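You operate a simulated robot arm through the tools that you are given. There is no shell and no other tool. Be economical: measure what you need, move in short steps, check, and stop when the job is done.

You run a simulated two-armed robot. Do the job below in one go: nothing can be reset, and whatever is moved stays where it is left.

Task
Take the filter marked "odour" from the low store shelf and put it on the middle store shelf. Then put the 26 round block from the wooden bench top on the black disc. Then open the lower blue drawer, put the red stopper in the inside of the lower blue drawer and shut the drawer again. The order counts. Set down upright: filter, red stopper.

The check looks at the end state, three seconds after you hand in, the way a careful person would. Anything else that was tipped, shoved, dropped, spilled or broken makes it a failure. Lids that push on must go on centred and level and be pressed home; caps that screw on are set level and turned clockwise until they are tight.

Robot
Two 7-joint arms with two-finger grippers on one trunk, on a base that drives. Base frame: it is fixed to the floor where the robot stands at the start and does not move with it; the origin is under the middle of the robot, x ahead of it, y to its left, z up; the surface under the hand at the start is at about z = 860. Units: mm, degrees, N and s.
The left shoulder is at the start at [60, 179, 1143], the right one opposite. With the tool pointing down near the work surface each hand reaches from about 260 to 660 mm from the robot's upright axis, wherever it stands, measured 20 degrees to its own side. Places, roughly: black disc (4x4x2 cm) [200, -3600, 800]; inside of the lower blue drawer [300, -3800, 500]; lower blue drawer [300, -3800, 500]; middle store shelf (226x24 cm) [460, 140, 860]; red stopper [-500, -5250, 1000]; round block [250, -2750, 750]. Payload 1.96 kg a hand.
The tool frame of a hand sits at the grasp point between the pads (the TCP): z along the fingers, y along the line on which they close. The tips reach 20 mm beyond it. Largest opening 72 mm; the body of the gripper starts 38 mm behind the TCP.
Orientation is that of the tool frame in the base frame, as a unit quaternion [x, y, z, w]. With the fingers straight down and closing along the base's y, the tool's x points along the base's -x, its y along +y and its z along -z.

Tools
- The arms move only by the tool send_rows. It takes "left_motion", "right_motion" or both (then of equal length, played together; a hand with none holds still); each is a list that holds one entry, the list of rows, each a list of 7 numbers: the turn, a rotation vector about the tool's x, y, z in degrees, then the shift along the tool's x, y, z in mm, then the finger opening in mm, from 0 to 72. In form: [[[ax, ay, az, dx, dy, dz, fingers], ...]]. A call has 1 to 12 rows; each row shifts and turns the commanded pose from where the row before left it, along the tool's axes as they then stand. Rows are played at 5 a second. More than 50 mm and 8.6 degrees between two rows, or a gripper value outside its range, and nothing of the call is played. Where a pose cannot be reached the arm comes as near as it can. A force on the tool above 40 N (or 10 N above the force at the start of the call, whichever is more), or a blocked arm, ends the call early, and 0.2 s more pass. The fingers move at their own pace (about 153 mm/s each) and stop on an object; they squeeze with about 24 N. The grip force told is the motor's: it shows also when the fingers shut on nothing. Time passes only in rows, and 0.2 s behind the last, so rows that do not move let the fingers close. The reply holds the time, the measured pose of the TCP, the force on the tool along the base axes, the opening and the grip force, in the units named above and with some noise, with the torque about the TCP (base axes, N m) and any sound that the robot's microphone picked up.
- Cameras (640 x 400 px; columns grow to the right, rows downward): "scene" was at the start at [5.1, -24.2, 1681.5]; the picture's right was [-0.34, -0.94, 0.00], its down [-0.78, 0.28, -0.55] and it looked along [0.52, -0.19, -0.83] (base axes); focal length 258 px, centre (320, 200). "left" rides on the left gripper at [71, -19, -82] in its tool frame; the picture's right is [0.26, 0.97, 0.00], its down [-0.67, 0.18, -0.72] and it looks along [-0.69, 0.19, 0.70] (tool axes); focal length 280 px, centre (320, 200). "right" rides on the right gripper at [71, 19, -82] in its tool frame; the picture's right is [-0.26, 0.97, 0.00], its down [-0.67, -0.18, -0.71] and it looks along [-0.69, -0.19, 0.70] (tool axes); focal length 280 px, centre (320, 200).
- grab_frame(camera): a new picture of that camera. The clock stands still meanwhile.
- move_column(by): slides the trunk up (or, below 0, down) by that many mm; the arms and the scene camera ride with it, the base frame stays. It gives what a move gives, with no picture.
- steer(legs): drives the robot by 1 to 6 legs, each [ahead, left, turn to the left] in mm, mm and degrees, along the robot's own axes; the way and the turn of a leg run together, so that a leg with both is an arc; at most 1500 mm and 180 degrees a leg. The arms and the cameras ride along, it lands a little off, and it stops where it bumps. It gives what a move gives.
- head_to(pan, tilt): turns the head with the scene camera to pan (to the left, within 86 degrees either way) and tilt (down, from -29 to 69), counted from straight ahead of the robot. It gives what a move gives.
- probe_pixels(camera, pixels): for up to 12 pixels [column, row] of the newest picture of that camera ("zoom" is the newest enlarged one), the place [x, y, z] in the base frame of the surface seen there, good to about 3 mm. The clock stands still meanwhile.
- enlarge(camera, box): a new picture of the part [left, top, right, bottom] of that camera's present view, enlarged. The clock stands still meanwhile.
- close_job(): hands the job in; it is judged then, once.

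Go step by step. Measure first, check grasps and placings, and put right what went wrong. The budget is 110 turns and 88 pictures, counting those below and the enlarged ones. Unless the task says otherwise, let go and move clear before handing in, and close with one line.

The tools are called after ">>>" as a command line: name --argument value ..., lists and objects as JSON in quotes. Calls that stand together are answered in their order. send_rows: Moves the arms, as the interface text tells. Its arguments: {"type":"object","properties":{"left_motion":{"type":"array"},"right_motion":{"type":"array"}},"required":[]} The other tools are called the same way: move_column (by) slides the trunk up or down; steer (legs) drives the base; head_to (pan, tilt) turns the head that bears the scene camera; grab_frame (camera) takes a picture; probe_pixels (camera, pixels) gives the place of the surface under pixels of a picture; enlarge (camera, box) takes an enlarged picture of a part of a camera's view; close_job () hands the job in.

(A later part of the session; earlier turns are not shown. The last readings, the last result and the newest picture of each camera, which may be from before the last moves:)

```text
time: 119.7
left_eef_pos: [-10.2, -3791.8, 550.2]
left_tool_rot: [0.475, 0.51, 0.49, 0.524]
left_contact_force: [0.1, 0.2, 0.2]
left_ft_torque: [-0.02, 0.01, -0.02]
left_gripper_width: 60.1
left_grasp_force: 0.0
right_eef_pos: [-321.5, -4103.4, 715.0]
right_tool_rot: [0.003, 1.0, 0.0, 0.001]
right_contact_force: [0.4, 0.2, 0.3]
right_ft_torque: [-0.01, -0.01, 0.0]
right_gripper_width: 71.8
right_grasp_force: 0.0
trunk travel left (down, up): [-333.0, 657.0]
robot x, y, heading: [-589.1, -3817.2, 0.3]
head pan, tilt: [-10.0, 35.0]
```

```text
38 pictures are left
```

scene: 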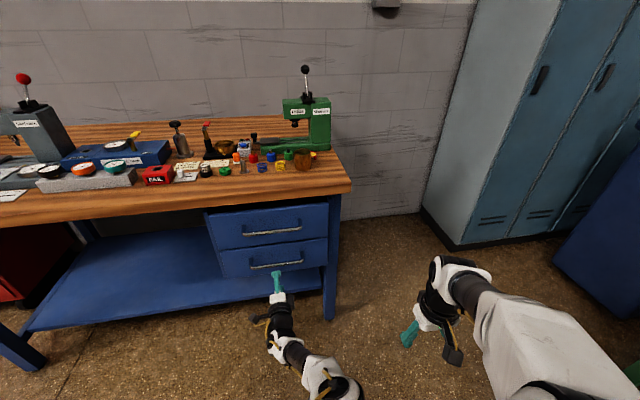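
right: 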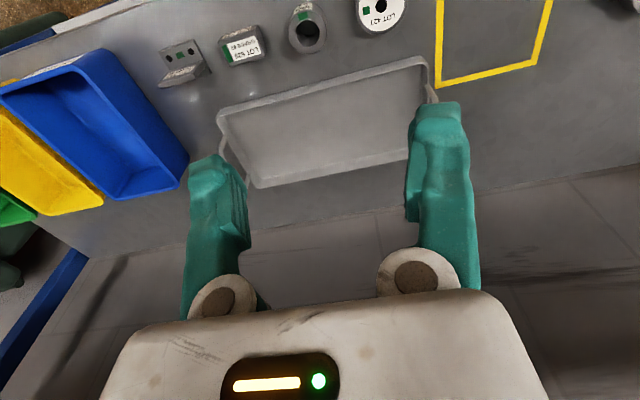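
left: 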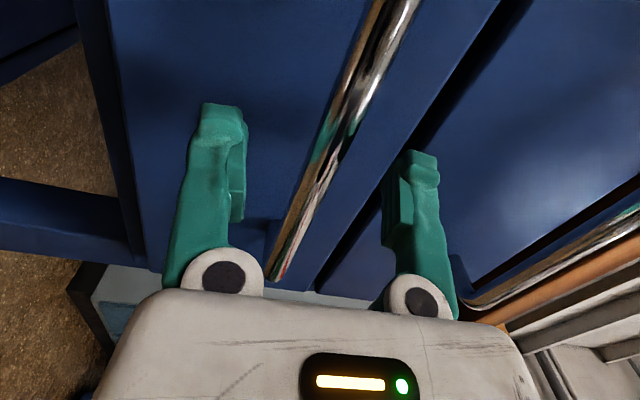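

The bar passes between the fingers. I'll close and pull gently by driving back.

>>> send_rows --left_motion '[[[0, 0, 0, 0, 0, 0, 30], [0, 0, 0, 0, 0, 0, 5], [0, 0, 0, 0, 0, 0, 5], [0, 0, 0, 0, 0, 0, 5]]]'

>>> steer --legs '[[-150, 0, 0]]'

>>> grab_frame --camera "scene"

```text
time: 120.7
left_eef_pos: [-10.1, -3791.2, 549.8]
left_tool_rot: [0.474, 0.511, 0.489, 0.524]
left_contact_force: [3.1, -0.7, -8.5]
left_ft_torque: [0.64, 0.03, -0.03]
left_gripper_width: 8.2
left_grasp_force: 36.2
right_eef_pos: [-322.0, -4104.0, 714.7]
right_tool_rot: [0.003, 1.0, -0.001, 0.0]
right_contact_force: [-1.0, 0.0, 0.0]
right_ft_torque: [0.02, -0.02, 0.0]
right_gripper_width: 71.9
right_grasp_force: 0.1
trunk travel left (down, up): [-333.0, 657.0]
robot x, y, heading: [-587.5, -3816.8, 0.0]
head pan, tilt: [-10.0, 35.0]
```

```text
time: 122.1
left_eef_pos: [-160.8, -3790.9, 550.0]
left_tool_rot: [0.475, 0.511, 0.489, 0.524]
left_contact_force: [-1.5, -10.3, -12.1]
left_ft_torque: [0.66, 0.08, -0.13]
left_gripper_width: 7.7
left_grasp_force: 35.1
right_eef_pos: [-471.2, -4102.6, 713.8]
right_tool_rot: [0.003, 1.0, 0.0, 0.0]
right_contact_force: [-1.0, 0.7, 0.3]
right_ft_torque: [0.02, 0.03, 0.02]
right_gripper_width: 72.0
right_grasp_force: 0.1
trunk travel left (down, up): [-333.0, 657.0]
robot x, y, heading: [-738.1, -3817.4, -0.3]
head pan, tilt: [-10.0, 35.0]
```

```text
37 pictures are left
```

scene: 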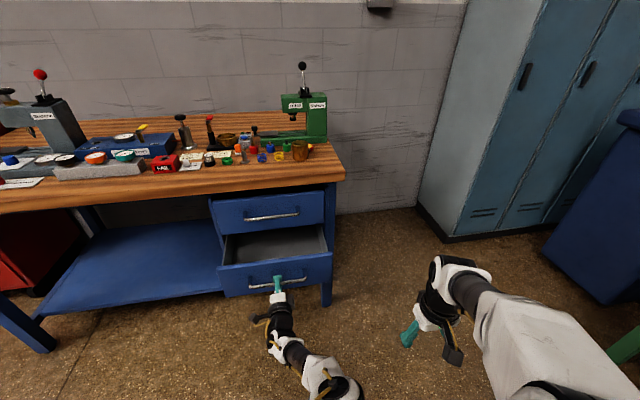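

The drawer slides open easily. I'll pull 80 mm more, then let go and back off.

>>> steer --legs '[[-80, 0, 0]]'

>>> send_rows --left_motion '[[[0, 0, 0, 0, 0, 0, 30], [0, 0, 0, 0, 0, 0, 60], [0, 0, 0, 0, 0, 0, 60], [0, 0, 0, 0, 0, -30, 60], [0, 0, 0, 0, 0, -30, 60]]]'

>>> steer --legs '[[-300, 0, 0]]'

>>> grab_frame --camera "scene"

```text
time: 123.1
left_eef_pos: [-241.0, -3790.4, 550.5]
left_tool_rot: [0.475, 0.51, 0.489, 0.524]
left_contact_force: [-1.1, -5.3, -10.6]
left_ft_torque: [0.69, 0.07, -0.01]
left_gripper_width: 7.7
left_grasp_force: 35.8
right_eef_pos: [-551.8, -4103.0, 714.0]
right_tool_rot: [0.003, 1.0, 0.001, 0.002]
right_contact_force: [0.6, -0.3, -0.5]
right_ft_torque: [-0.01, -0.01, -0.02]
right_gripper_width: 72.1
right_grasp_force: 0.1
trunk travel left (down, up): [-333.0, 657.0]
robot x, y, heading: [-820.2, -3812.5, -0.1]
head pan, tilt: [-10.0, 35.0]
```

```text
time: 124.3
left_eef_pos: [-301.3, -3791.3, 548.9]
left_tool_rot: [0.475, 0.511, 0.489, 0.524]
left_contact_force: [-0.2, 1.1, 0.1]
left_ft_torque: [-0.01, -0.01, -0.04]
left_gripper_width: 59.9
left_grasp_force: 0.1
right_eef_pos: [-551.8, -4102.0, 716.1]
right_tool_rot: [0.003, 1.0, 0.0, 0.001]
right_contact_force: [-0.2, 1.0, 0.8]
right_ft_torque: [0.02, 0.0, -0.02]
right_gripper_width: 71.9
right_grasp_force: 0.1
trunk travel left (down, up): [-333.0, 657.0]
robot x, y, heading: [-814.5, -3816.4, -0.2]
head pan, tilt: [-10.0, 35.0]
```

```text
time: 126.4
left_eef_pos: [-604.3, -3789.4, 547.3]
left_tool_rot: [0.474, 0.511, 0.49, 0.524]
left_contact_force: [0.5, 0.5, 0.3]
left_ft_torque: [-0.03, 0.0, -0.01]
left_gripper_width: 60.2
left_grasp_force: 0.0
right_eef_pos: [-855.3, -4101.7, 714.6]
right_tool_rot: [0.002, 1.0, 0.0, 0.0]
right_contact_force: [1.0, -0.2, -0.2]
right_ft_torque: [-0.01, -0.01, 0.02]
right_gripper_width: 72.1
right_grasp_force: 0.1
trunk travel left (down, up): [-333.0, 657.0]
robot x, y, heading: [-1122.8, -3811.3, 0.1]
head pan, tilt: [-10.0, 35.0]
```

```text
36 pictures are left
```

scene: 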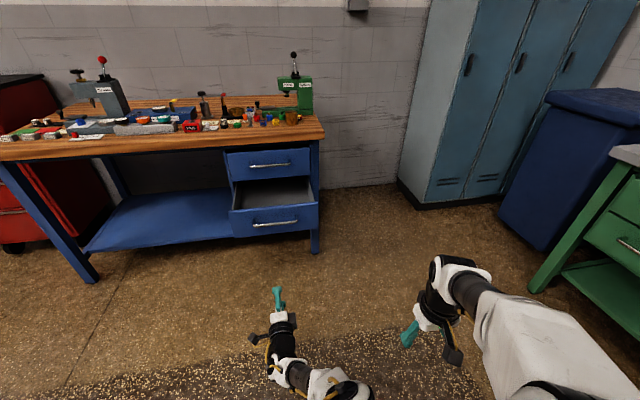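

The lower drawer stands open. I'll raise the trunk and turn right to face the green table.

>>> move_column --by 400

>>> steer --legs '[[0, 0, -90]]'

>>> head_to --pan 0 --tilt 25

>>> grab_frame --camera "scene"

```text
time: 130.2
left_eef_pos: [-605.7, -3788.8, 948.0]
left_tool_rot: [0.474, 0.511, 0.491, 0.523]
left_contact_force: [-0.4, 0.1, -0.1]
left_ft_torque: [0.02, -0.03, -0.03]
left_gripper_width: 59.9
left_grasp_force: 0.0
right_eef_pos: [-855.1, -4100.4, 1115.0]
right_tool_rot: [0.001, 1.0, 0.0, 0.002]
right_contact_force: [0.2, -0.5, -0.6]
right_ft_torque: [-0.02, 0.01, -0.02]
right_gripper_width: 71.9
right_grasp_force: 0.0
trunk travel left (down, up): [-733.0, 257.0]
robot x, y, heading: [-1124.5, -3816.2, 0.3]
head pan, tilt: [-10.0, 35.0]
```

```text
time: 134.5
left_eef_pos: [-1100.9, -4329.8, 949.0]
left_tool_rot: [0.698, 0.023, -0.026, 0.716]
left_contact_force: [-0.1, -0.5, 0.2]
left_ft_torque: [0.02, -0.01, 0.01]
left_gripper_width: 60.0
left_grasp_force: 0.0
right_eef_pos: [-1410.4, -4079.4, 1114.3]
right_tool_rot: [0.71, 0.704, -0.001, 0.0]
right_contact_force: [0.3, -0.4, 0.6]
right_ft_torque: [0.04, -0.01, -0.02]
right_gripper_width: 71.9
right_grasp_force: 0.0
trunk travel left (down, up): [-733.0, 257.0]
robot x, y, heading: [-1123.9, -3815.9, -90.3]
head pan, tilt: [-10.0, 35.0]
```

```text
time: 135.2
left_eef_pos: [-1099.7, -4330.1, 948.5]
left_tool_rot: [0.697, 0.023, -0.027, 0.716]
left_contact_force: [0.3, 0.2, 0.5]
left_ft_torque: [0.01, 0.02, 0.0]
left_gripper_width: 60.1
left_grasp_force: 0.1
right_eef_pos: [-1411.1, -4078.8, 1114.2]
right_tool_rot: [0.711, 0.703, -0.001, 0.001]
right_contact_force: [-0.1, 0.6, -0.3]
right_ft_torque: [0.05, 0.01, -0.03]
right_gripper_width: 72.0
right_grasp_force: 0.1
trunk travel left (down, up): [-733.0, 257.0]
robot x, y, heading: [-1123.4, -3815.4, -90.3]
head pan, tilt: [0.0, 25.0]
```

```text
35 pictures are left
```

scene: 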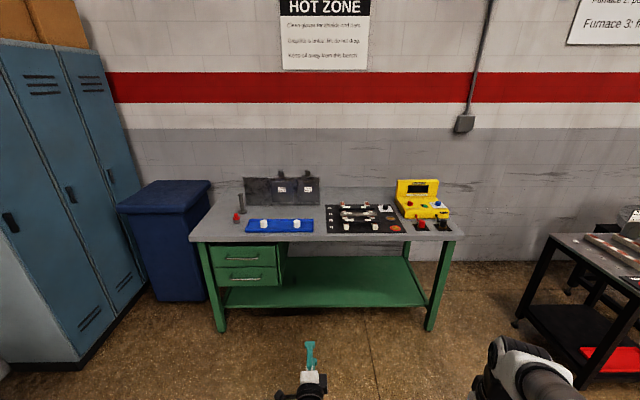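

A red piece sits at (237,217), and others are on the right. I'll enlarge and probe.

>>> enlarge --camera "scene" --box '[200, 170, 460, 250]'

>>> probe_pixels --camera "scene" --pixels '[[237, 217], [395, 227], [422, 224], [240, 203], [220, 225], [440, 225], [230, 242]]'

```text
2.46 times, centred on (330, 210) of scene
```

zoom: 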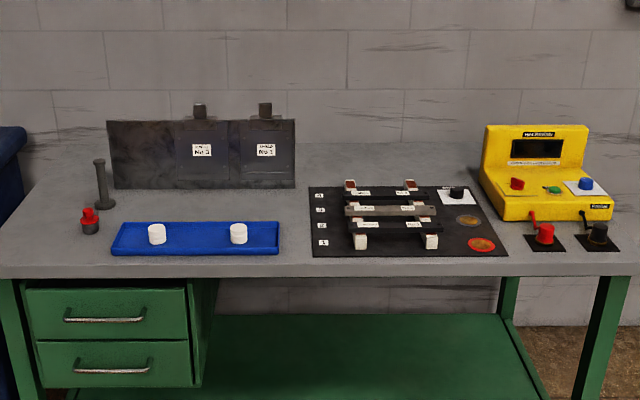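

```text
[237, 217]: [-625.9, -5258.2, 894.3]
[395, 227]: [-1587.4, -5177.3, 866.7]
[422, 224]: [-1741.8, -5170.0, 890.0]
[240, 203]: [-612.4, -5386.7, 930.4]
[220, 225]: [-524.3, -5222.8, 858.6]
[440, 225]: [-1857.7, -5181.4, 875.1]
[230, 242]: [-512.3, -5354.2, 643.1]
```

The red stopper is at about (-626, -5258), top around z 900. The left hand suits it best, since the bin is on that side, so I'll turn the left hand to point down again and approach.

>>> move_column --by 90

>>> send_rows --left_motion '[[[8.2, 0, 0, 0, 0, 0, 60], [8.2, 0, 0, 0, 0, 0, 60], [8.2, 0, 0, 0, 0, 0, 60], [8.2, 0, 0, 0, 0, 0, 60], [8.2, 0, 0, 0, 0, 0, 60], [8.2, 0, 0, 0, 0, 0, 60], [8.2, 0, 0, 0, 0, 0, 60], [8.2, 0, 0, 0, 0, 0, 60], [8.2, 0, 0, 0, 0, 0, 60], [8.2, 0, 0, 0, 0, 0, 60], [6, 0, 0, 0, 0, 0, 60]]]'

>>> steer --legs '[[0, 430, 0.3], [580, 0, 0]]'

>>> head_to --pan -2 --tilt 45

>>> grab_frame --camera "scene"

```text
time: 136.4
left_eef_pos: [-1100.3, -4330.5, 1038.2]
left_tool_rot: [0.696, 0.023, -0.025, 0.717]
left_contact_force: [0.4, 0.4, 0.3]
left_ft_torque: [0.03, -0.01, 0.02]
left_gripper_width: 60.0
left_grasp_force: 0.0
right_eef_pos: [-1410.1, -4078.8, 1205.3]
right_tool_rot: [0.71, 0.704, 0.0, 0.0]
right_contact_force: [-0.6, 0.2, -0.4]
right_ft_torque: [0.01, -0.01, 0.01]
right_gripper_width: 71.9
right_grasp_force: 0.0
trunk travel left (down, up): [-823.0, 167.0]
robot x, y, heading: [-1121.6, -3814.4, -90.2]
head pan, tilt: [0.0, 25.0]
```

```text
time: 138.8
left_eef_pos: [-1099.7, -4331.7, 1038.4]
left_tool_rot: [0.999, -0.002, -0.036, 0.03]
left_contact_force: [1.4, 0.1, 0.1]
left_ft_torque: [-0.01, -0.01, -0.02]
left_gripper_width: 60.1
left_grasp_force: 0.1
right_eef_pos: [-1410.9, -4078.8, 1204.9]
right_tool_rot: [0.71, 0.704, -0.001, 0.0]
right_contact_force: [0.0, 0.4, -0.1]
right_ft_torque: [-0.02, -0.02, -0.01]
right_gripper_width: 72.0
right_grasp_force: 0.1
trunk travel left (down, up): [-823.0, 167.0]
robot x, y, heading: [-1121.7, -3811.3, -90.3]
head pan, tilt: [0.0, 25.0]
```

```text
time: 144.4
left_eef_pos: [-669.3, -4916.8, 1038.1]
left_tool_rot: [0.999, 0.001, -0.034, 0.032]
left_contact_force: [-0.3, 0.3, -0.1]
left_ft_torque: [0.0, 0.03, 0.01]
left_gripper_width: 59.9
left_grasp_force: 0.1
right_eef_pos: [-979.8, -4665.7, 1204.7]
right_tool_rot: [0.709, 0.705, -0.001, 0.0]
right_contact_force: [-0.3, 0.7, 0.4]
right_ft_torque: [-0.01, -0.04, 0.01]
right_gripper_width: 72.2
right_grasp_force: 0.0
trunk travel left (down, up): [-823.0, 167.0]
robot x, y, heading: [-690.4, -4399.5, -90.2]
head pan, tilt: [0.0, 25.0]
```

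```text
time: 145.2
left_eef_pos: [-669.6, -4917.2, 1038.1]
left_tool_rot: [0.999, 0.001, -0.035, 0.031]
left_contact_force: [-0.3, 0.6, -0.2]
left_ft_torque: [0.02, 0.02, 0.02]
left_gripper_width: 60.0
left_grasp_force: 0.1
right_eef_pos: [-980.2, -4666.1, 1204.6]
right_tool_rot: [0.709, 0.706, -0.001, 0.001]
right_contact_force: [0.3, 0.5, -0.2]
right_ft_torque: [-0.01, -0.01, -0.03]
right_gripper_width: 72.1
right_grasp_force: 0.0
trunk travel left (down, up): [-823.0, 167.0]
robot x, y, heading: [-691.8, -4399.6, -90.5]
head pan, tilt: [-2.0, 45.0]
```

```text
33 pictures are left
```

scene: 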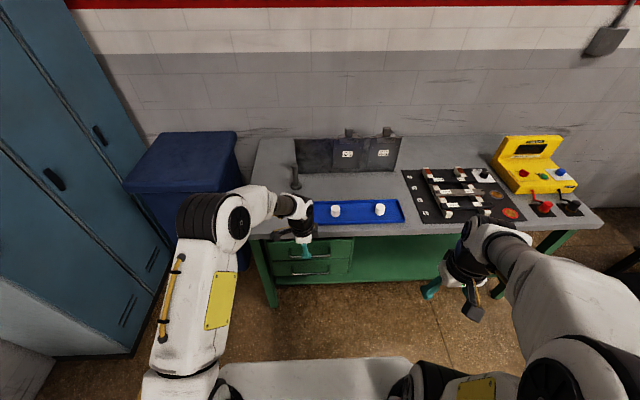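

I'll level the left hand and move to the +x side of the stopper, so the wrist camera can see it.

>>> send_rows --left_motion '[[[3.55, 4.0, 0, 0, 0, 0, 60], [0, 0, 0, 0, 0, 0, 60]]]'

>>> steer --legs '[[0, 140, 0.3], [330, 0, 0]]'

>>> grab_frame --camera "left"

```text
time: 145.8
left_eef_pos: [-668.8, -4917.4, 1038.9]
left_tool_rot: [1.0, 0.001, 0.001, 0.001]
left_contact_force: [-0.2, -0.7, 0.6]
left_ft_torque: [0.02, 0.02, -0.02]
left_gripper_width: 60.3
left_grasp_force: 0.0
right_eef_pos: [-979.2, -4666.8, 1204.7]
right_tool_rot: [0.709, 0.705, 0.0, 0.0]
right_contact_force: [0.4, 0.1, 0.2]
right_ft_torque: [0.03, -0.03, -0.03]
right_gripper_width: 71.8
right_grasp_force: 0.1
trunk travel left (down, up): [-823.0, 167.0]
robot x, y, heading: [-694.7, -4402.0, -90.4]
head pan, tilt: [-2.0, 45.0]
```

```text
time: 148.9
left_eef_pos: [-524.5, -5246.2, 1037.9]
left_tool_rot: [1.0, 0.003, 0.001, 0.001]
left_contact_force: [1.0, -0.7, 1.1]
left_ft_torque: [-0.01, 0.0, -0.01]
left_gripper_width: 59.9
left_grasp_force: 0.0
right_eef_pos: [-837.1, -4997.0, 1205.6]
right_tool_rot: [0.707, 0.707, -0.001, 0.001]
right_contact_force: [1.0, -0.2, 0.0]
right_ft_torque: [-0.01, 0.03, -0.01]
right_gripper_width: 71.9
right_grasp_force: 0.1
trunk travel left (down, up): [-823.0, 167.0]
robot x, y, heading: [-550.5, -4732.6, -89.7]
head pan, tilt: [-2.0, 45.0]
```

```text
32 pictures are left
```

left: 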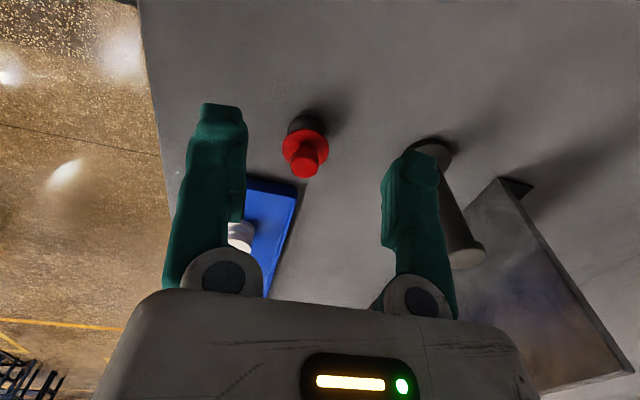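

The stopper at (305,145) shows a red knob and flange over a dark lower part. I'll enlarge and probe.

>>> enlarge --camera "left" --box '[265, 100, 345, 190]'

>>> probe_pixels --camera "left" --pixels '[[304, 170], [304, 155], [285, 148], [326, 148], [306, 132], [305, 122], [291, 125], [320, 125], [306, 100], [465, 255], [430, 145]]'

```text
4.44 times, centred on (305, 145) of left
```

zoom: 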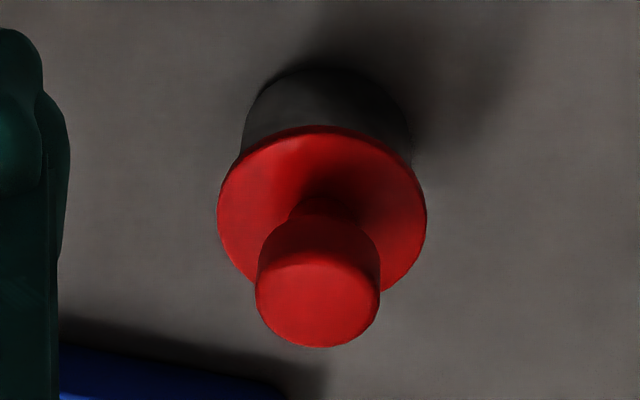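

```text
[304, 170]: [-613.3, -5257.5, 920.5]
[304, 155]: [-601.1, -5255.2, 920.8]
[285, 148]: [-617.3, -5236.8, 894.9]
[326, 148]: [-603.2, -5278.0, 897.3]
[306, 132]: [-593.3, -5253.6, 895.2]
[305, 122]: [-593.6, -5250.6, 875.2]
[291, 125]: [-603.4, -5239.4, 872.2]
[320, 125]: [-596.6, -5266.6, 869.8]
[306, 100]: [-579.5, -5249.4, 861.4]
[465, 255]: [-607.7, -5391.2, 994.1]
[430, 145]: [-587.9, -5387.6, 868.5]
```

The stopper's centre is (-613, -5257). The flange is at z 897 and the knob, about 24 wide, tops out at 920. I'll move over it and lower until the tips are just above the flange.

>>> steer --legs '[[11, -89, 0]]'

>>> send_rows --left_motion '[[[0, 0, 0, 0, 0, 35, 60], [0, 0, 0, 0, 0, 25, 56], [0, 0, 0, 0, 0, 0, 56]]]'

>>> grab_frame --camera "left"

```text
time: 150.1
left_eef_pos: [-615.1, -5256.6, 1039.6]
left_tool_rot: [1.0, 0.004, 0.001, 0.001]
left_contact_force: [-0.3, -0.1, -0.1]
left_ft_torque: [0.0, -0.01, -0.02]
left_gripper_width: 60.1
left_grasp_force: 0.0
right_eef_pos: [-926.3, -5008.0, 1204.7]
right_tool_rot: [0.707, 0.707, -0.001, 0.001]
right_contact_force: [0.1, -0.1, -1.4]
right_ft_torque: [0.0, -0.03, 0.01]
right_gripper_width: 71.9
right_grasp_force: 0.1
trunk travel left (down, up): [-823.0, 167.0]
robot x, y, heading: [-640.6, -4745.9, -90.0]
head pan, tilt: [-2.0, 45.0]
```

```text
time: 150.8
left_eef_pos: [-615.2, -5256.9, 978.9]
left_tool_rot: [1.0, 0.004, -0.001, 0.001]
left_contact_force: [0.9, 0.5, -0.7]
left_ft_torque: [0.03, -0.01, 0.01]
left_gripper_width: 56.2
left_grasp_force: 0.1
right_eef_pos: [-927.0, -5007.7, 1204.0]
right_tool_rot: [0.707, 0.707, 0.0, 0.001]
right_contact_force: [-0.3, 0.9, -0.3]
right_ft_torque: [0.0, 0.0, -0.01]
right_gripper_width: 71.9
right_grasp_force: 0.1
trunk travel left (down, up): [-823.0, 167.0]
robot x, y, heading: [-641.7, -4740.2, -90.1]
head pan, tilt: [-2.0, 45.0]
```

```text
30 pictures are left
```

left: 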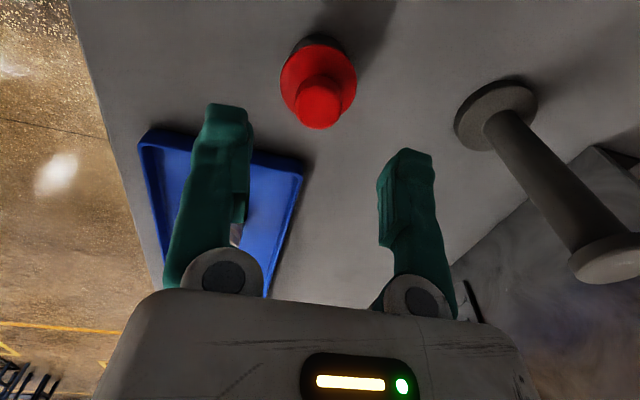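

I'll do a quick check of the knob's centre.

>>> probe_pixels --camera "left" --pixels '[[299, 108], [341, 108], [320, 125], [320, 93], [283, 85], [355, 85], [319, 48]]'

```text
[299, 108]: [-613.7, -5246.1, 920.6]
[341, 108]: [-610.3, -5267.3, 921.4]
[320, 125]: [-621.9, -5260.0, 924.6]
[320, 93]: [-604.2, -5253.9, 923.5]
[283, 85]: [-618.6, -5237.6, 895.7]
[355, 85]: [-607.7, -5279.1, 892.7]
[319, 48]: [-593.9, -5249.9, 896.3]
```

The knob is centred. I'll lower to z 920, close, and lift a little.

>>> send_rows --left_motion '[[[0, 0, 0, 0, 0, 25, 56], [0, 0, 0, 0, 0, 22, 56], [0, 0, 0, 2, 0, 12, 56], [0, 0, 0, 0, 0, 0, 40], [0, 0, 0, 0, 0, 0, 10], [0, 0, 0, 0, 0, 0, 10], [0, 0, 0, 0, 0, 0, 10]]]'

>>> send_rows --left_motion '[[[0, 0, 0, 0, 0, -10, 10], [0, 0, 0, 0, 0, -20, 10], [0, 0, 0, 0, 0, -40, 10], [0, 0, 0, 0, 0, -40, 10]]]'

>>> grab_frame --camera "left"

```text
time: 152.4
left_eef_pos: [-612.8, -5257.9, 919.4]
left_tool_rot: [1.0, 0.003, 0.0, 0.001]
left_contact_force: [-0.5, 0.6, 0.6]
left_ft_torque: [0.02, 0.04, 0.01]
left_gripper_width: 20.4
left_grasp_force: 24.0
right_eef_pos: [-926.9, -5009.8, 1204.2]
right_tool_rot: [0.707, 0.707, -0.001, 0.0]
right_contact_force: [-0.2, -0.1, -0.1]
right_ft_torque: [-0.01, -0.02, -0.04]
right_gripper_width: 72.1
right_grasp_force: 0.1
trunk travel left (down, up): [-823.0, 167.0]
robot x, y, heading: [-640.7, -4743.4, -89.9]
head pan, tilt: [-2.0, 45.0]
```

```text
time: 153.4
left_eef_pos: [-611.7, -5256.5, 1031.2]
left_tool_rot: [1.0, 0.004, 0.0, 0.0]
left_contact_force: [0.9, 0.1, -1.4]
left_ft_torque: [-0.01, 0.02, -0.02]
left_gripper_width: 20.3
left_grasp_force: 23.9
right_eef_pos: [-926.6, -5007.6, 1206.0]
right_tool_rot: [0.707, 0.707, -0.001, 0.0]
right_contact_force: [-0.2, 0.6, 0.3]
right_ft_torque: [0.0, 0.01, 0.01]
right_gripper_width: 71.9
right_grasp_force: 0.1
trunk travel left (down, up): [-823.0, 167.0]
robot x, y, heading: [-639.4, -4741.1, -89.9]
head pan, tilt: [-2.0, 45.0]
```

```text
29 pictures are left
```

left: 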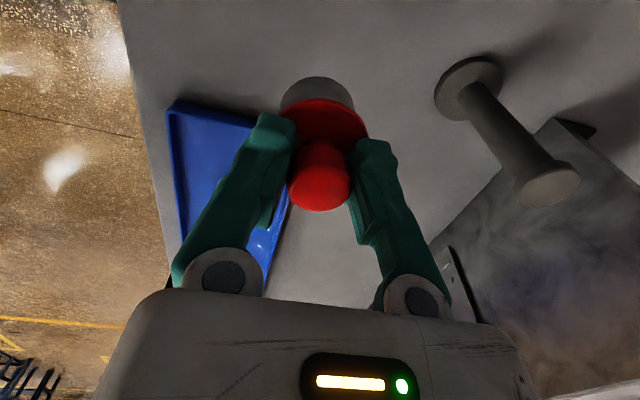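

The stopper is held, its bottom about 60 mm below the TCP. I'll drive back and turn to face the open drawer.

>>> steer --legs '[[-300, -300, 0], [-630, -180, 0], [0, 0, 90]]'

>>> head_to --pan 0 --tilt 35

>>> grab_frame --camera "scene"

```text
time: 163.2
left_eef_pos: [-606.0, -3777.2, 1029.6]
left_tool_rot: [0.704, 0.71, 0.001, 0.0]
left_contact_force: [1.0, -0.4, -2.5]
left_ft_torque: [0.06, -0.01, 0.05]
left_gripper_width: 20.2
left_grasp_force: 24.3
right_eef_pos: [-853.6, -4091.4, 1205.1]
right_tool_rot: [-0.001, 1.0, 0.001, 0.001]
right_contact_force: [-1.2, 0.0, 0.6]
right_ft_torque: [0.02, 0.01, 0.01]
right_gripper_width: 72.1
right_grasp_force: 0.2
trunk travel left (down, up): [-823.0, 167.0]
robot x, y, heading: [-1126.2, -3805.2, 0.3]
head pan, tilt: [-2.0, 45.0]
```

```text
time: 163.9
left_eef_pos: [-605.2, -3777.5, 1030.9]
left_tool_rot: [0.703, 0.711, 0.0, 0.002]
left_contact_force: [-0.1, 0.3, -1.7]
left_ft_torque: [-0.01, -0.04, -0.01]
left_gripper_width: 19.9
left_grasp_force: 23.8
right_eef_pos: [-852.7, -4092.3, 1204.0]
right_tool_rot: [-0.001, 1.0, 0.0, 0.0]
right_contact_force: [0.5, 0.4, 0.5]
right_ft_torque: [-0.01, -0.01, 0.01]
right_gripper_width: 72.0
right_grasp_force: 0.2
trunk travel left (down, up): [-823.0, 167.0]
robot x, y, heading: [-1125.2, -3805.2, 0.2]
head pan, tilt: [0.0, 35.0]
```

```text
28 pictures are left
```

scene: 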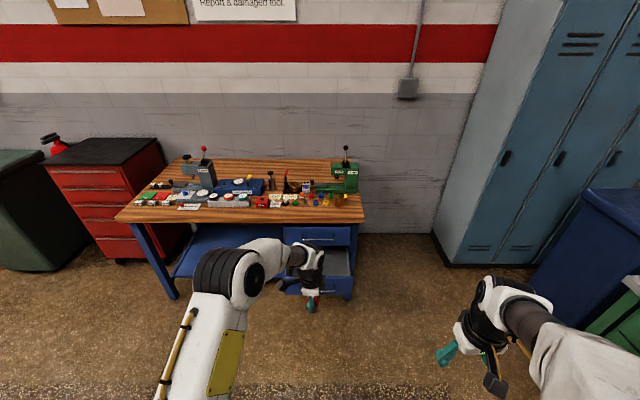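

The drawer is partly seen behind the hand at (335,265). I'll enlarge and probe the interior.

>>> enlarge --camera "scene" --box '[270, 215, 390, 315]'

>>> probe_pixels --camera "zoom" --pixels '[[350, 190], [350, 220], [330, 250], [310, 160], [420, 290], [300, 130], [415, 180], [380, 260]]'

```text
4.00 times, centred on (330, 265) of scene
```

zoom: 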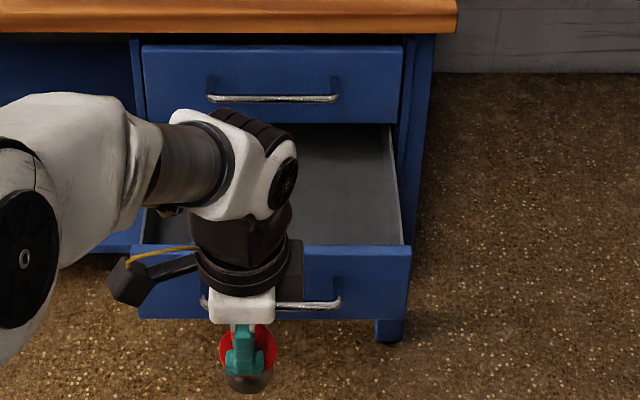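

```text
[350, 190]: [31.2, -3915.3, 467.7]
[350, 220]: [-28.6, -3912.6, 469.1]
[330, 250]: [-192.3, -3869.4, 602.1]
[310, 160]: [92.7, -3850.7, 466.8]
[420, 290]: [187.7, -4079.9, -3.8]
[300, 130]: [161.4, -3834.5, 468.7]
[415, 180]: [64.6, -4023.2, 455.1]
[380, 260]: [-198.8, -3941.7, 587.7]
```

The drawer floor is at z 468, the front panel is at x -197..-180 (top 603), and it looks empty. I'll set the stopper at about (-95, -3800). First I'll extend the arm and drive over at height.

>>> send_rows --left_motion '[[[0, 0, 0, 0, 30, 0, 10], [0, 0, 0, 0, 30, 0, 10], [0, 0, 0, 0, 0, 0, 10]]]'

>>> steer --legs '[[448, -22, 0]]'

>>> head_to --pan 0 --tilt 55

>>> grab_frame --camera "left"

>>> grab_frame --camera "scene"

```text
time: 164.7
left_eef_pos: [-556.9, -3777.5, 1030.3]
left_tool_rot: [0.703, 0.711, 0.001, 0.001]
left_contact_force: [-0.4, 0.0, -1.7]
left_ft_torque: [-0.01, -0.03, -0.01]
left_gripper_width: 20.0
left_grasp_force: 24.4
left hand out of reach, approached as far as the arm can: row 2
right_eef_pos: [-854.3, -4092.0, 1204.3]
right_tool_rot: [0.0, 1.0, 0.0, 0.001]
right_contact_force: [0.1, 0.7, 0.7]
right_ft_torque: [-0.01, -0.01, -0.01]
right_gripper_width: 72.0
right_grasp_force: 0.0
trunk travel left (down, up): [-823.0, 167.0]
robot x, y, heading: [-1123.4, -3809.3, 0.2]
head pan, tilt: [0.0, 35.0]
```

```text
time: 167.4
left_eef_pos: [-105.7, -3799.4, 1030.6]
left_tool_rot: [0.705, 0.71, 0.0, 0.0]
left_contact_force: [-0.5, 0.4, -2.2]
left_ft_torque: [-0.02, -0.01, 0.03]
left_gripper_width: 19.9
left_grasp_force: 23.7
right_eef_pos: [-402.5, -4113.2, 1204.5]
right_tool_rot: [0.0, 1.0, -0.001, 0.001]
right_contact_force: [-0.1, 0.2, 0.2]
right_ft_torque: [-0.04, -0.02, 0.01]
right_gripper_width: 71.9
right_grasp_force: 0.0
trunk travel left (down, up): [-823.0, 167.0]
robot x, y, heading: [-669.4, -3826.5, -0.2]
head pan, tilt: [0.0, 35.0]
```

```text
time: 168.2
left_eef_pos: [-104.4, -3799.4, 1029.7]
left_tool_rot: [0.705, 0.709, 0.0, 0.0]
left_contact_force: [0.5, 0.3, -2.2]
left_ft_torque: [-0.01, 0.0, -0.02]
left_gripper_width: 19.9
left_grasp_force: 23.9
right_eef_pos: [-401.9, -4113.6, 1205.0]
right_tool_rot: [0.001, 1.0, 0.0, 0.001]
right_contact_force: [0.0, -0.7, 0.3]
right_ft_torque: [0.0, -0.03, 0.01]
right_gripper_width: 72.1
right_grasp_force: 0.0
trunk travel left (down, up): [-823.0, 167.0]
robot x, y, heading: [-669.0, -3828.5, 0.2]
head pan, tilt: [0.0, 55.0]
```

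```text
26 pictures are left
```

left: 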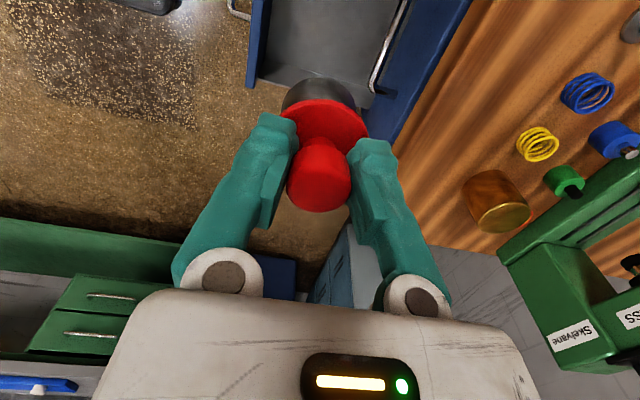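

```text
25 pictures are left
```

scene: 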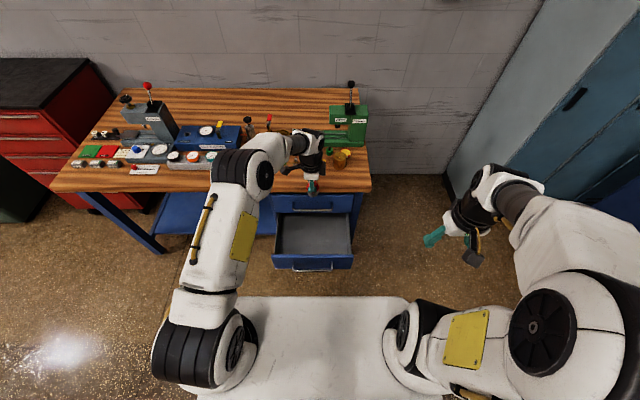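

The drawer is empty and beneath the hand. I'll shift 10 mm back and lower the trunk in stages.

>>> steer --legs '[[-10, 0, 0]]'

>>> move_column --by -370

>>> grab_frame --camera "scene"

>>> grab_frame --camera "left"

```text
time: 169.0
left_eef_pos: [-112.3, -3798.9, 1028.3]
left_tool_rot: [0.704, 0.71, -0.001, -0.001]
left_contact_force: [0.3, 0.2, -2.5]
left_ft_torque: [0.01, 0.02, 0.01]
left_gripper_width: 20.0
left_grasp_force: 23.8
right_eef_pos: [-410.2, -4113.1, 1204.6]
right_tool_rot: [0.0, 1.0, 0.0, -0.002]
right_contact_force: [0.0, -0.3, 0.2]
right_ft_torque: [-0.02, 0.01, 0.01]
right_gripper_width: 71.8
right_grasp_force: 0.1
trunk travel left (down, up): [-823.0, 167.0]
robot x, y, heading: [-678.8, -3828.8, 0.2]
head pan, tilt: [0.0, 55.0]
```

```text
time: 172.6
left_eef_pos: [-113.6, -3797.9, 660.2]
left_tool_rot: [0.704, 0.71, 0.0, 0.001]
left_contact_force: [0.0, 0.2, -1.6]
left_ft_torque: [-0.01, 0.0, 0.02]
left_gripper_width: 19.7
left_grasp_force: 23.8
right_eef_pos: [-413.1, -4111.8, 834.7]
right_tool_rot: [0.0, 1.0, 0.0, 0.001]
right_contact_force: [0.5, -0.2, 0.1]
right_ft_torque: [-0.03, -0.02, 0.02]
right_gripper_width: 71.9
right_grasp_force: 0.0
trunk travel left (down, up): [-453.0, 537.0]
robot x, y, heading: [-680.3, -3824.5, 0.3]
head pan, tilt: [0.0, 55.0]
```

```text
24 pictures are left
```

scene: 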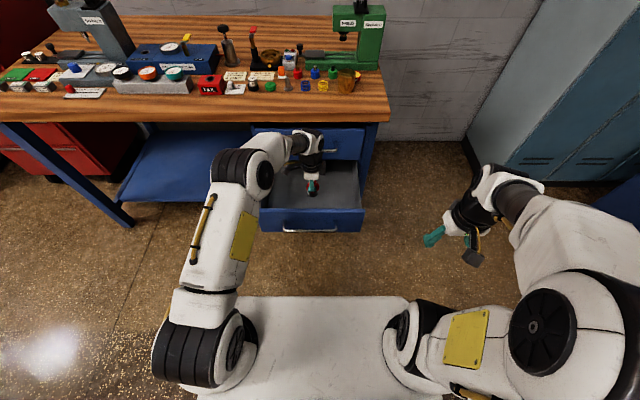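

```text
23 pictures are left
```

left: 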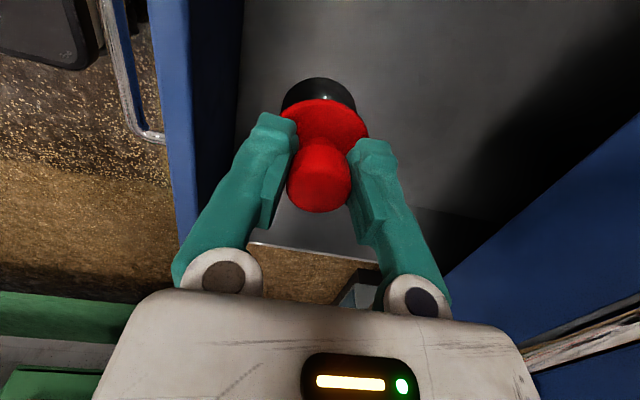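

All is clear. I'll lower to just above the floor.

>>> move_column --by -124

>>> send_rows --left_motion '[[[0, 0, 0, 0, 0, 3, 10], [0, 0, 0, 0, 0, 2, 10], [0, 0, 0, 0, 0, 1, 10], [0, 0, 0, 0, 0, 0, 10]]]'

```text
time: 174.1
left_eef_pos: [-114.0, -3798.7, 535.7]
left_tool_rot: [0.704, 0.71, 0.0, 0.0]
left_contact_force: [-0.1, 0.5, -1.5]
left_ft_torque: [0.05, -0.03, -0.02]
left_gripper_width: 19.4
left_grasp_force: 24.5
right_eef_pos: [-412.9, -4113.0, 711.5]
right_tool_rot: [0.0, 1.0, 0.0, 0.001]
right_contact_force: [-0.4, 0.2, -0.3]
right_ft_torque: [-0.01, 0.03, -0.03]
right_gripper_width: 72.0
right_grasp_force: 0.1
trunk travel left (down, up): [-329.0, 661.0]
robot x, y, heading: [-680.7, -3830.7, 0.2]
head pan, tilt: [0.0, 55.0]
```

```text
time: 175.1
left_eef_pos: [-114.8, -3799.4, 528.7]
left_tool_rot: [0.705, 0.709, 0.0, 0.0]
left_contact_force: [0.8, 0.1, -2.4]
left_ft_torque: [0.02, -0.02, -0.01]
left_gripper_width: 19.4
left_grasp_force: 24.2
right_eef_pos: [-413.0, -4113.7, 711.3]
right_tool_rot: [0.001, 1.0, 0.0, 0.001]
right_contact_force: [0.1, -0.8, -0.6]
right_ft_torque: [-0.01, 0.04, 0.0]
right_gripper_width: 71.9
right_grasp_force: 0.0
trunk travel left (down, up): [-329.0, 661.0]
robot x, y, heading: [-678.9, -3830.1, 0.0]
head pan, tilt: [0.0, 55.0]
```

There is no contact yet. I'll continue in millimetre steps.

>>> send_rows --left_motion '[[[0, 0, 0, 0, 0, 1, 10], [0, 0, 0, 0, 0, 0, 10], [0, 0, 0, 0, 0, 1, 10], [0, 0, 0, 0, 0, 0, 10]]]'

```text
time: 176.1
left_eef_pos: [-114.0, -3799.1, 527.7]
left_tool_rot: [0.704, 0.71, 0.0, 0.0]
left_contact_force: [-0.1, 0.0, -2.2]
left_ft_torque: [-0.03, 0.0, 0.03]
left_gripper_width: 19.7
left_grasp_force: 24.0
right_eef_pos: [-412.6, -4112.7, 710.2]
right_tool_rot: [0.0, 1.0, -0.001, 0.002]
right_contact_force: [-0.3, -0.5, -0.2]
right_ft_torque: [-0.01, 0.01, 0.05]
right_gripper_width: 71.9
right_grasp_force: 0.0
trunk travel left (down, up): [-329.0, 661.0]
robot x, y, heading: [-681.8, -3826.3, 0.3]
head pan, tilt: [0.0, 55.0]
```

>>> send_rows --left_motion '[[[0, 0, 0, 0, 0, 1, 10], [0, 0, 0, 0, 0, 0, 10], [0, 0, 0, 0, 0, 1, 10], [0, 0, 0, 0, 0, 0, 10]]]'

>>> enlarge --camera "left" --box '[240, 50, 420, 230]'

```text
time: 177.1
left_eef_pos: [-113.7, -3798.9, 527.7]
left_tool_rot: [0.704, 0.71, 0.001, 0.001]
left_contact_force: [0.4, 0.7, 12.1]
left_ft_torque: [-0.07, 0.01, 0.02]
left_gripper_width: 19.6
left_grasp_force: 24.3
right_eef_pos: [-413.3, -4114.8, 711.1]
right_tool_rot: [0.0, 1.0, -0.001, 0.002]
right_contact_force: [-0.1, 0.9, -0.4]
right_ft_torque: [0.01, 0.01, 0.01]
right_gripper_width: 72.0
right_grasp_force: 0.1
trunk travel left (down, up): [-329.0, 661.0]
robot x, y, heading: [-684.5, -3825.5, 0.1]
head pan, tilt: [0.0, 55.0]
```

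```text
2.22 times, centred on (330, 140) of left
```

zoom: 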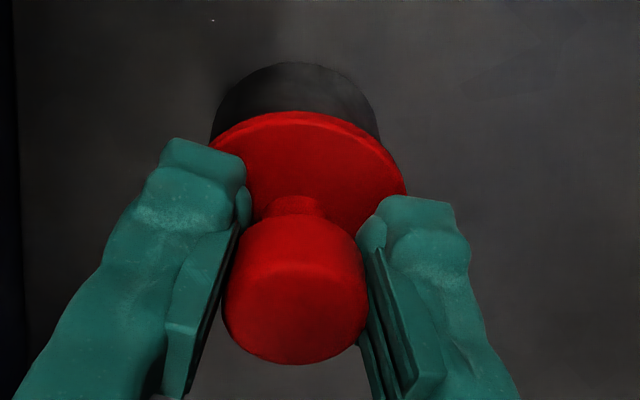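

The stopper touches the floor at 12 N. I'll release it, rise and check.

>>> send_rows --left_motion '[[[0, 0, 0, 0, 0, -1, 10], [0, 0, 0, 0, 0, 0, 24], [0, 0, 0, 0, 0, 0, 40], [0, 0, 0, 0, 0, 0, 40], [0, 0, 0, 0, 0, -15, 40], [0, 0, 0, 0, 0, -30, 40], [0, 0, 0, 0, 0, -40, 40]]]'

>>> grab_frame --camera "left"

```text
time: 178.7
left_eef_pos: [-114.6, -3799.0, 552.9]
left_tool_rot: [0.704, 0.71, 0.001, 0.003]
left_contact_force: [-1.0, 0.4, 0.6]
left_ft_torque: [0.03, 0.0, 0.02]
left_gripper_width: 40.0
left_grasp_force: 0.0
left hand out of reach, approached as far as the arm can: row 6, 7
right_eef_pos: [-413.1, -4112.7, 711.3]
right_tool_rot: [0.0, 1.0, 0.0, 0.0]
right_contact_force: [-0.1, -0.5, 0.0]
right_ft_torque: [0.0, -0.03, 0.02]
right_gripper_width: 72.1
right_grasp_force: 0.1
trunk travel left (down, up): [-329.0, 661.0]
robot x, y, heading: [-682.5, -3827.1, 0.3]
head pan, tilt: [0.0, 55.0]
```

```text
21 pictures are left
```

left: 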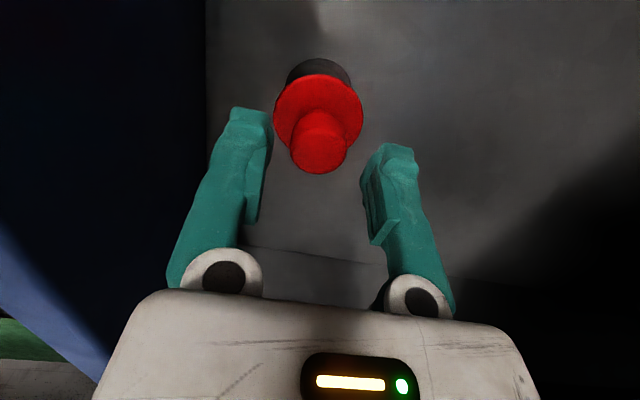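

The stopper stands upright in the drawer. I'll raise out, back off and turn the hand horizontal again for shutting.

>>> move_column --by 200

>>> steer --legs '[[-330, 0, 0]]'

>>> send_rows --left_motion '[[[-8.2, 0, 0, 0, 0, 0, 60], [-8.2, 0, 0, 0, 0, 0, 60], [-8.2, 0, 0, 0, 0, 0, 60], [-8.2, 0, 0, 0, 0, 0, 60], [-8.2, 0, 0, 0, 0, 0, 60], [-8.2, 0, 0, 0, 0, 0, 60], [-8.2, 0, 0, 0, 0, 0, 60], [-8.2, 0, 0, 0, 0, 0, 60], [-8.2, 0, 0, 0, 0, 0, 60], [-8.2, 0, 0, 0, 0, 0, 60], [-8, 0, 0, 0, 0, 0, 60]]]'

>>> head_to --pan 0 --tilt 45

>>> grab_frame --camera "scene"

```text
time: 180.8
left_eef_pos: [-114.2, -3799.4, 751.5]
left_tool_rot: [0.703, 0.711, 0.001, 0.003]
left_contact_force: [0.3, 0.2, -0.9]
left_ft_torque: [-0.01, -0.01, 0.0]
left_gripper_width: 40.0
left_grasp_force: 0.1
right_eef_pos: [-412.2, -4112.5, 910.8]
right_tool_rot: [0.0, 1.0, -0.001, 0.001]
right_contact_force: [-0.3, -0.1, -0.4]
right_ft_torque: [0.02, -0.02, -0.01]
right_gripper_width: 71.8
right_grasp_force: 0.0
trunk travel left (down, up): [-529.0, 461.0]
robot x, y, heading: [-680.0, -3831.8, 0.3]
head pan, tilt: [0.0, 55.0]
```

```text
time: 183.0
left_eef_pos: [-445.8, -3800.0, 752.0]
left_tool_rot: [0.704, 0.71, 0.001, 0.003]
left_contact_force: [-0.3, -0.4, 0.4]
left_ft_torque: [-0.03, 0.0, -0.01]
left_gripper_width: 39.8
left_grasp_force: 0.0
right_eef_pos: [-745.1, -4113.6, 911.9]
right_tool_rot: [0.0, 1.0, 0.0, 0.001]
right_contact_force: [-0.7, -0.5, 0.4]
right_ft_torque: [0.02, 0.0, 0.01]
right_gripper_width: 72.0
right_grasp_force: 0.0
trunk travel left (down, up): [-529.0, 461.0]
robot x, y, heading: [-1011.0, -3832.6, 0.2]
head pan, tilt: [0.0, 55.0]
```

```text
time: 185.4
left_eef_pos: [-444.2, -3804.3, 762.3]
left_tool_rot: [0.486, 0.505, 0.5, 0.509]
left_contact_force: [-0.1, -0.6, 0.1]
left_ft_torque: [-0.03, 0.01, 0.0]
left_gripper_width: 59.9
left_grasp_force: 0.2
right_eef_pos: [-743.7, -4114.3, 911.2]
right_tool_rot: [0.0, 1.0, 0.001, 0.0]
right_contact_force: [0.1, -0.1, -0.2]
right_ft_torque: [-0.01, -0.02, 0.01]
right_gripper_width: 72.2
right_grasp_force: 0.0
trunk travel left (down, up): [-529.0, 461.0]
robot x, y, heading: [-1010.7, -3826.6, 0.3]
head pan, tilt: [0.0, 55.0]
```

```text
time: 186.2
left_eef_pos: [-443.3, -3806.6, 760.6]
left_tool_rot: [0.487, 0.507, 0.496, 0.509]
left_contact_force: [-0.1, 0.9, 0.0]
left_ft_torque: [-0.03, -0.06, -0.01]
left_gripper_width: 60.0
left_grasp_force: 0.1
right_eef_pos: [-743.6, -4113.5, 911.6]
right_tool_rot: [0.0, 1.0, 0.0, 0.001]
right_contact_force: [0.4, 0.8, -0.3]
right_ft_torque: [0.02, 0.01, -0.02]
right_gripper_width: 71.7
right_grasp_force: 0.1
trunk travel left (down, up): [-529.0, 461.0]
robot x, y, heading: [-1012.5, -3828.9, 0.5]
head pan, tilt: [0.0, 45.0]
```

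```text
20 pictures are left
```

scene: 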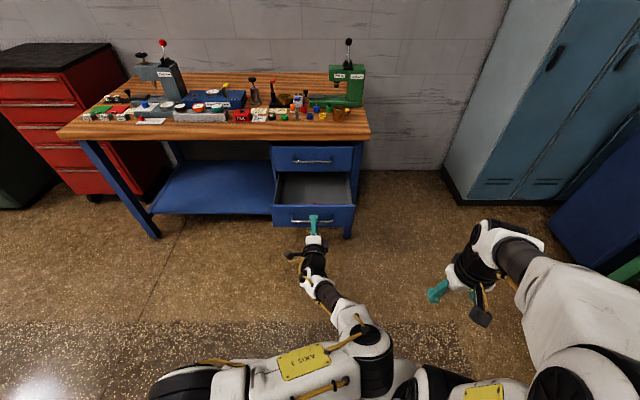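

I'll line up with the handle (x -240, z 550) again.

>>> move_column --by -211

>>> steer --legs '[[120, 12, 0]]'

>>> grab_frame --camera "left"

```text
time: 188.4
left_eef_pos: [-443.4, -3805.6, 549.3]
left_tool_rot: [0.486, 0.507, 0.498, 0.508]
left_contact_force: [-0.3, 0.5, -1.2]
left_ft_torque: [0.0, -0.01, 0.03]
left_gripper_width: 59.7
left_grasp_force: 0.1
right_eef_pos: [-744.4, -4114.4, 700.1]
right_tool_rot: [-0.001, 1.0, 0.0, 0.001]
right_contact_force: [-0.5, -0.6, 0.2]
right_ft_torque: [-0.01, -0.03, 0.02]
right_gripper_width: 72.0
right_grasp_force: 0.1
trunk travel left (down, up): [-318.0, 672.0]
robot x, y, heading: [-1013.0, -3828.9, 0.1]
head pan, tilt: [0.0, 45.0]
```

```text
time: 189.7
left_eef_pos: [-324.8, -3794.5, 550.2]
left_tool_rot: [0.487, 0.506, 0.498, 0.509]
left_contact_force: [0.1, -0.3, -0.3]
left_ft_torque: [0.0, 0.0, -0.02]
left_gripper_width: 60.0
left_grasp_force: 0.0
right_eef_pos: [-625.7, -4101.9, 699.9]
right_tool_rot: [-0.001, 1.0, 0.0, 0.001]
right_contact_force: [0.5, -0.1, -0.2]
right_ft_torque: [0.0, -0.01, 0.02]
right_gripper_width: 72.1
right_grasp_force: 0.0
trunk travel left (down, up): [-318.0, 672.0]
robot x, y, heading: [-894.1, -3814.9, -0.3]
head pan, tilt: [0.0, 45.0]
```

```text
19 pictures are left
```

left: 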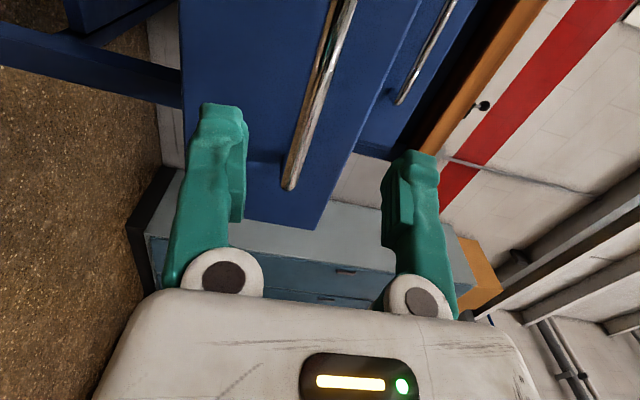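

Same alignment as before. I'll advance 84 mm, grip the bar, and push in with gentle legs.

>>> steer --legs '[[84, 0, 0]]'

>>> send_rows --left_motion '[[[0, 0, 0, 0, 0, 0, 30], [0, 0, 0, 0, 0, 0, 5], [0, 0, 0, 0, 0, 0, 5], [0, 0, 0, 0, 0, 0, 5]]]'

>>> steer --legs '[[40, 0, 0], [50, 0, 0], [50, 0, 0], [50, 0, 0]]'

>>> grab_frame --camera "scene"

```text
time: 190.7
left_eef_pos: [-239.8, -3796.8, 550.3]
left_tool_rot: [0.487, 0.506, 0.497, 0.51]
left_contact_force: [-0.2, -0.2, 0.5]
left_ft_torque: [-0.01, 0.02, -0.02]
left_gripper_width: 60.3
left_grasp_force: 0.1
right_eef_pos: [-540.6, -4102.1, 699.6]
right_tool_rot: [0.0, 1.0, 0.0, 0.002]
right_contact_force: [0.7, -0.6, 0.2]
right_ft_torque: [-0.01, 0.01, -0.01]
right_gripper_width: 71.9
right_grasp_force: 0.0
trunk travel left (down, up): [-318.0, 672.0]
robot x, y, heading: [-804.8, -3814.5, 0.0]
head pan, tilt: [0.0, 45.0]
```

```text
time: 191.7
left_eef_pos: [-239.8, -3795.7, 550.7]
left_tool_rot: [0.487, 0.506, 0.497, 0.51]
left_contact_force: [-1.6, -0.1, -7.6]
left_ft_torque: [0.05, 0.02, 0.01]
left_gripper_width: 8.7
left_grasp_force: 2.6
right_eef_pos: [-539.9, -4103.1, 700.4]
right_tool_rot: [0.001, 1.0, 0.0, 0.0]
right_contact_force: [0.2, -0.1, -0.2]
right_ft_torque: [0.01, 0.01, -0.01]
right_gripper_width: 72.1
right_grasp_force: 0.1
trunk travel left (down, up): [-318.0, 672.0]
robot x, y, heading: [-807.9, -3815.8, 0.2]
head pan, tilt: [0.0, 45.0]
```

```text
time: 194.2
left_eef_pos: [-48.2, -3794.1, 550.8]
left_tool_rot: [0.486, 0.507, 0.497, 0.51]
left_contact_force: [0.4, -0.7, 0.5]
left_ft_torque: [-0.02, -0.03, 0.02]
left_gripper_width: 4.9
left_grasp_force: 0.1
right_eef_pos: [-349.3, -4101.7, 700.1]
right_tool_rot: [0.0, 1.0, 0.0, 0.001]
right_contact_force: [1.0, 0.1, 0.3]
right_ft_torque: [-0.02, -0.01, -0.02]
right_gripper_width: 72.0
right_grasp_force: 0.0
trunk travel left (down, up): [-318.0, 672.0]
robot x, y, heading: [-616.2, -3813.8, 0.3]
head pan, tilt: [0.0, 45.0]
```

```text
18 pictures are left
```

scene: 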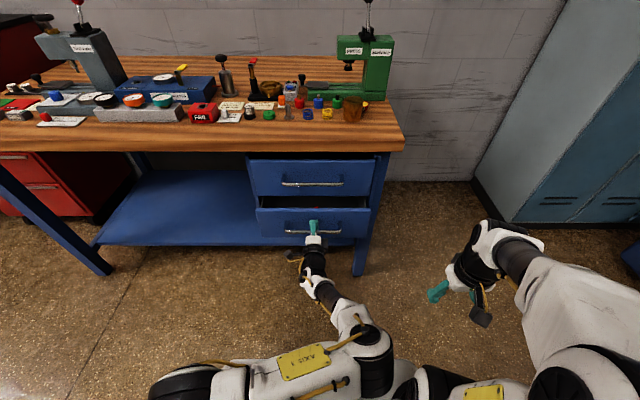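

The drawer has moved in most of the way, but the fingers came off the bar (opening 4.9). I'll look at the contact.

>>> grab_frame --camera "left"

>>> enlarge --camera "scene" --box '[240, 140, 400, 260]'

>>> probe_pixels --camera "zoom" --pixels '[[210, 365], [450, 360], [120, 310], [480, 310], [300, 250], [250, 265], [440, 265]]'

```text
17 pictures are left
```

left: 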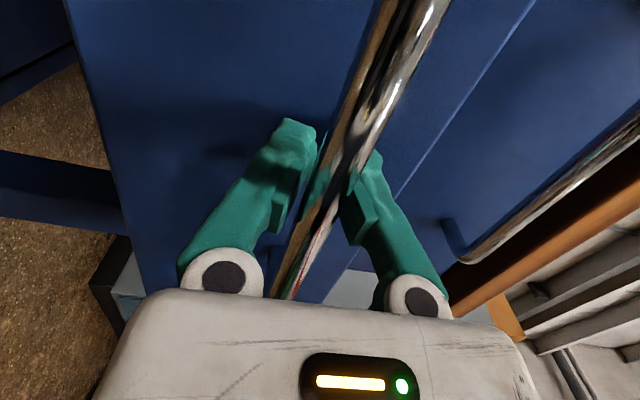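

```text
3.33 times, centred on (320, 200) of scene
```

zoom: 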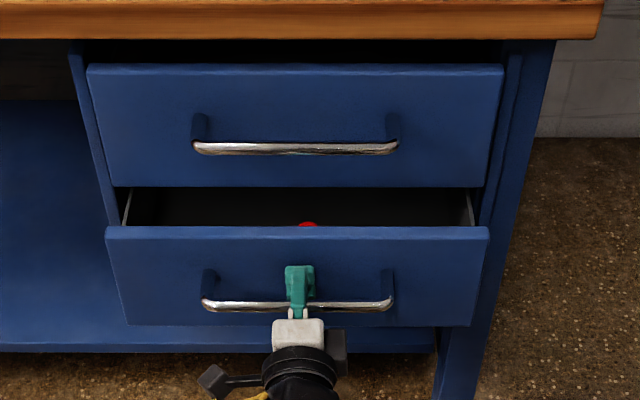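

```text
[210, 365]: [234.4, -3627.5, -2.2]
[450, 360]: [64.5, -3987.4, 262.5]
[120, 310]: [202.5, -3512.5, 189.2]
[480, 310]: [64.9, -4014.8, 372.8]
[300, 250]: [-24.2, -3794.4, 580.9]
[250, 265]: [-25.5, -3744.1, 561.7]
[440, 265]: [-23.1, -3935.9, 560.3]
```

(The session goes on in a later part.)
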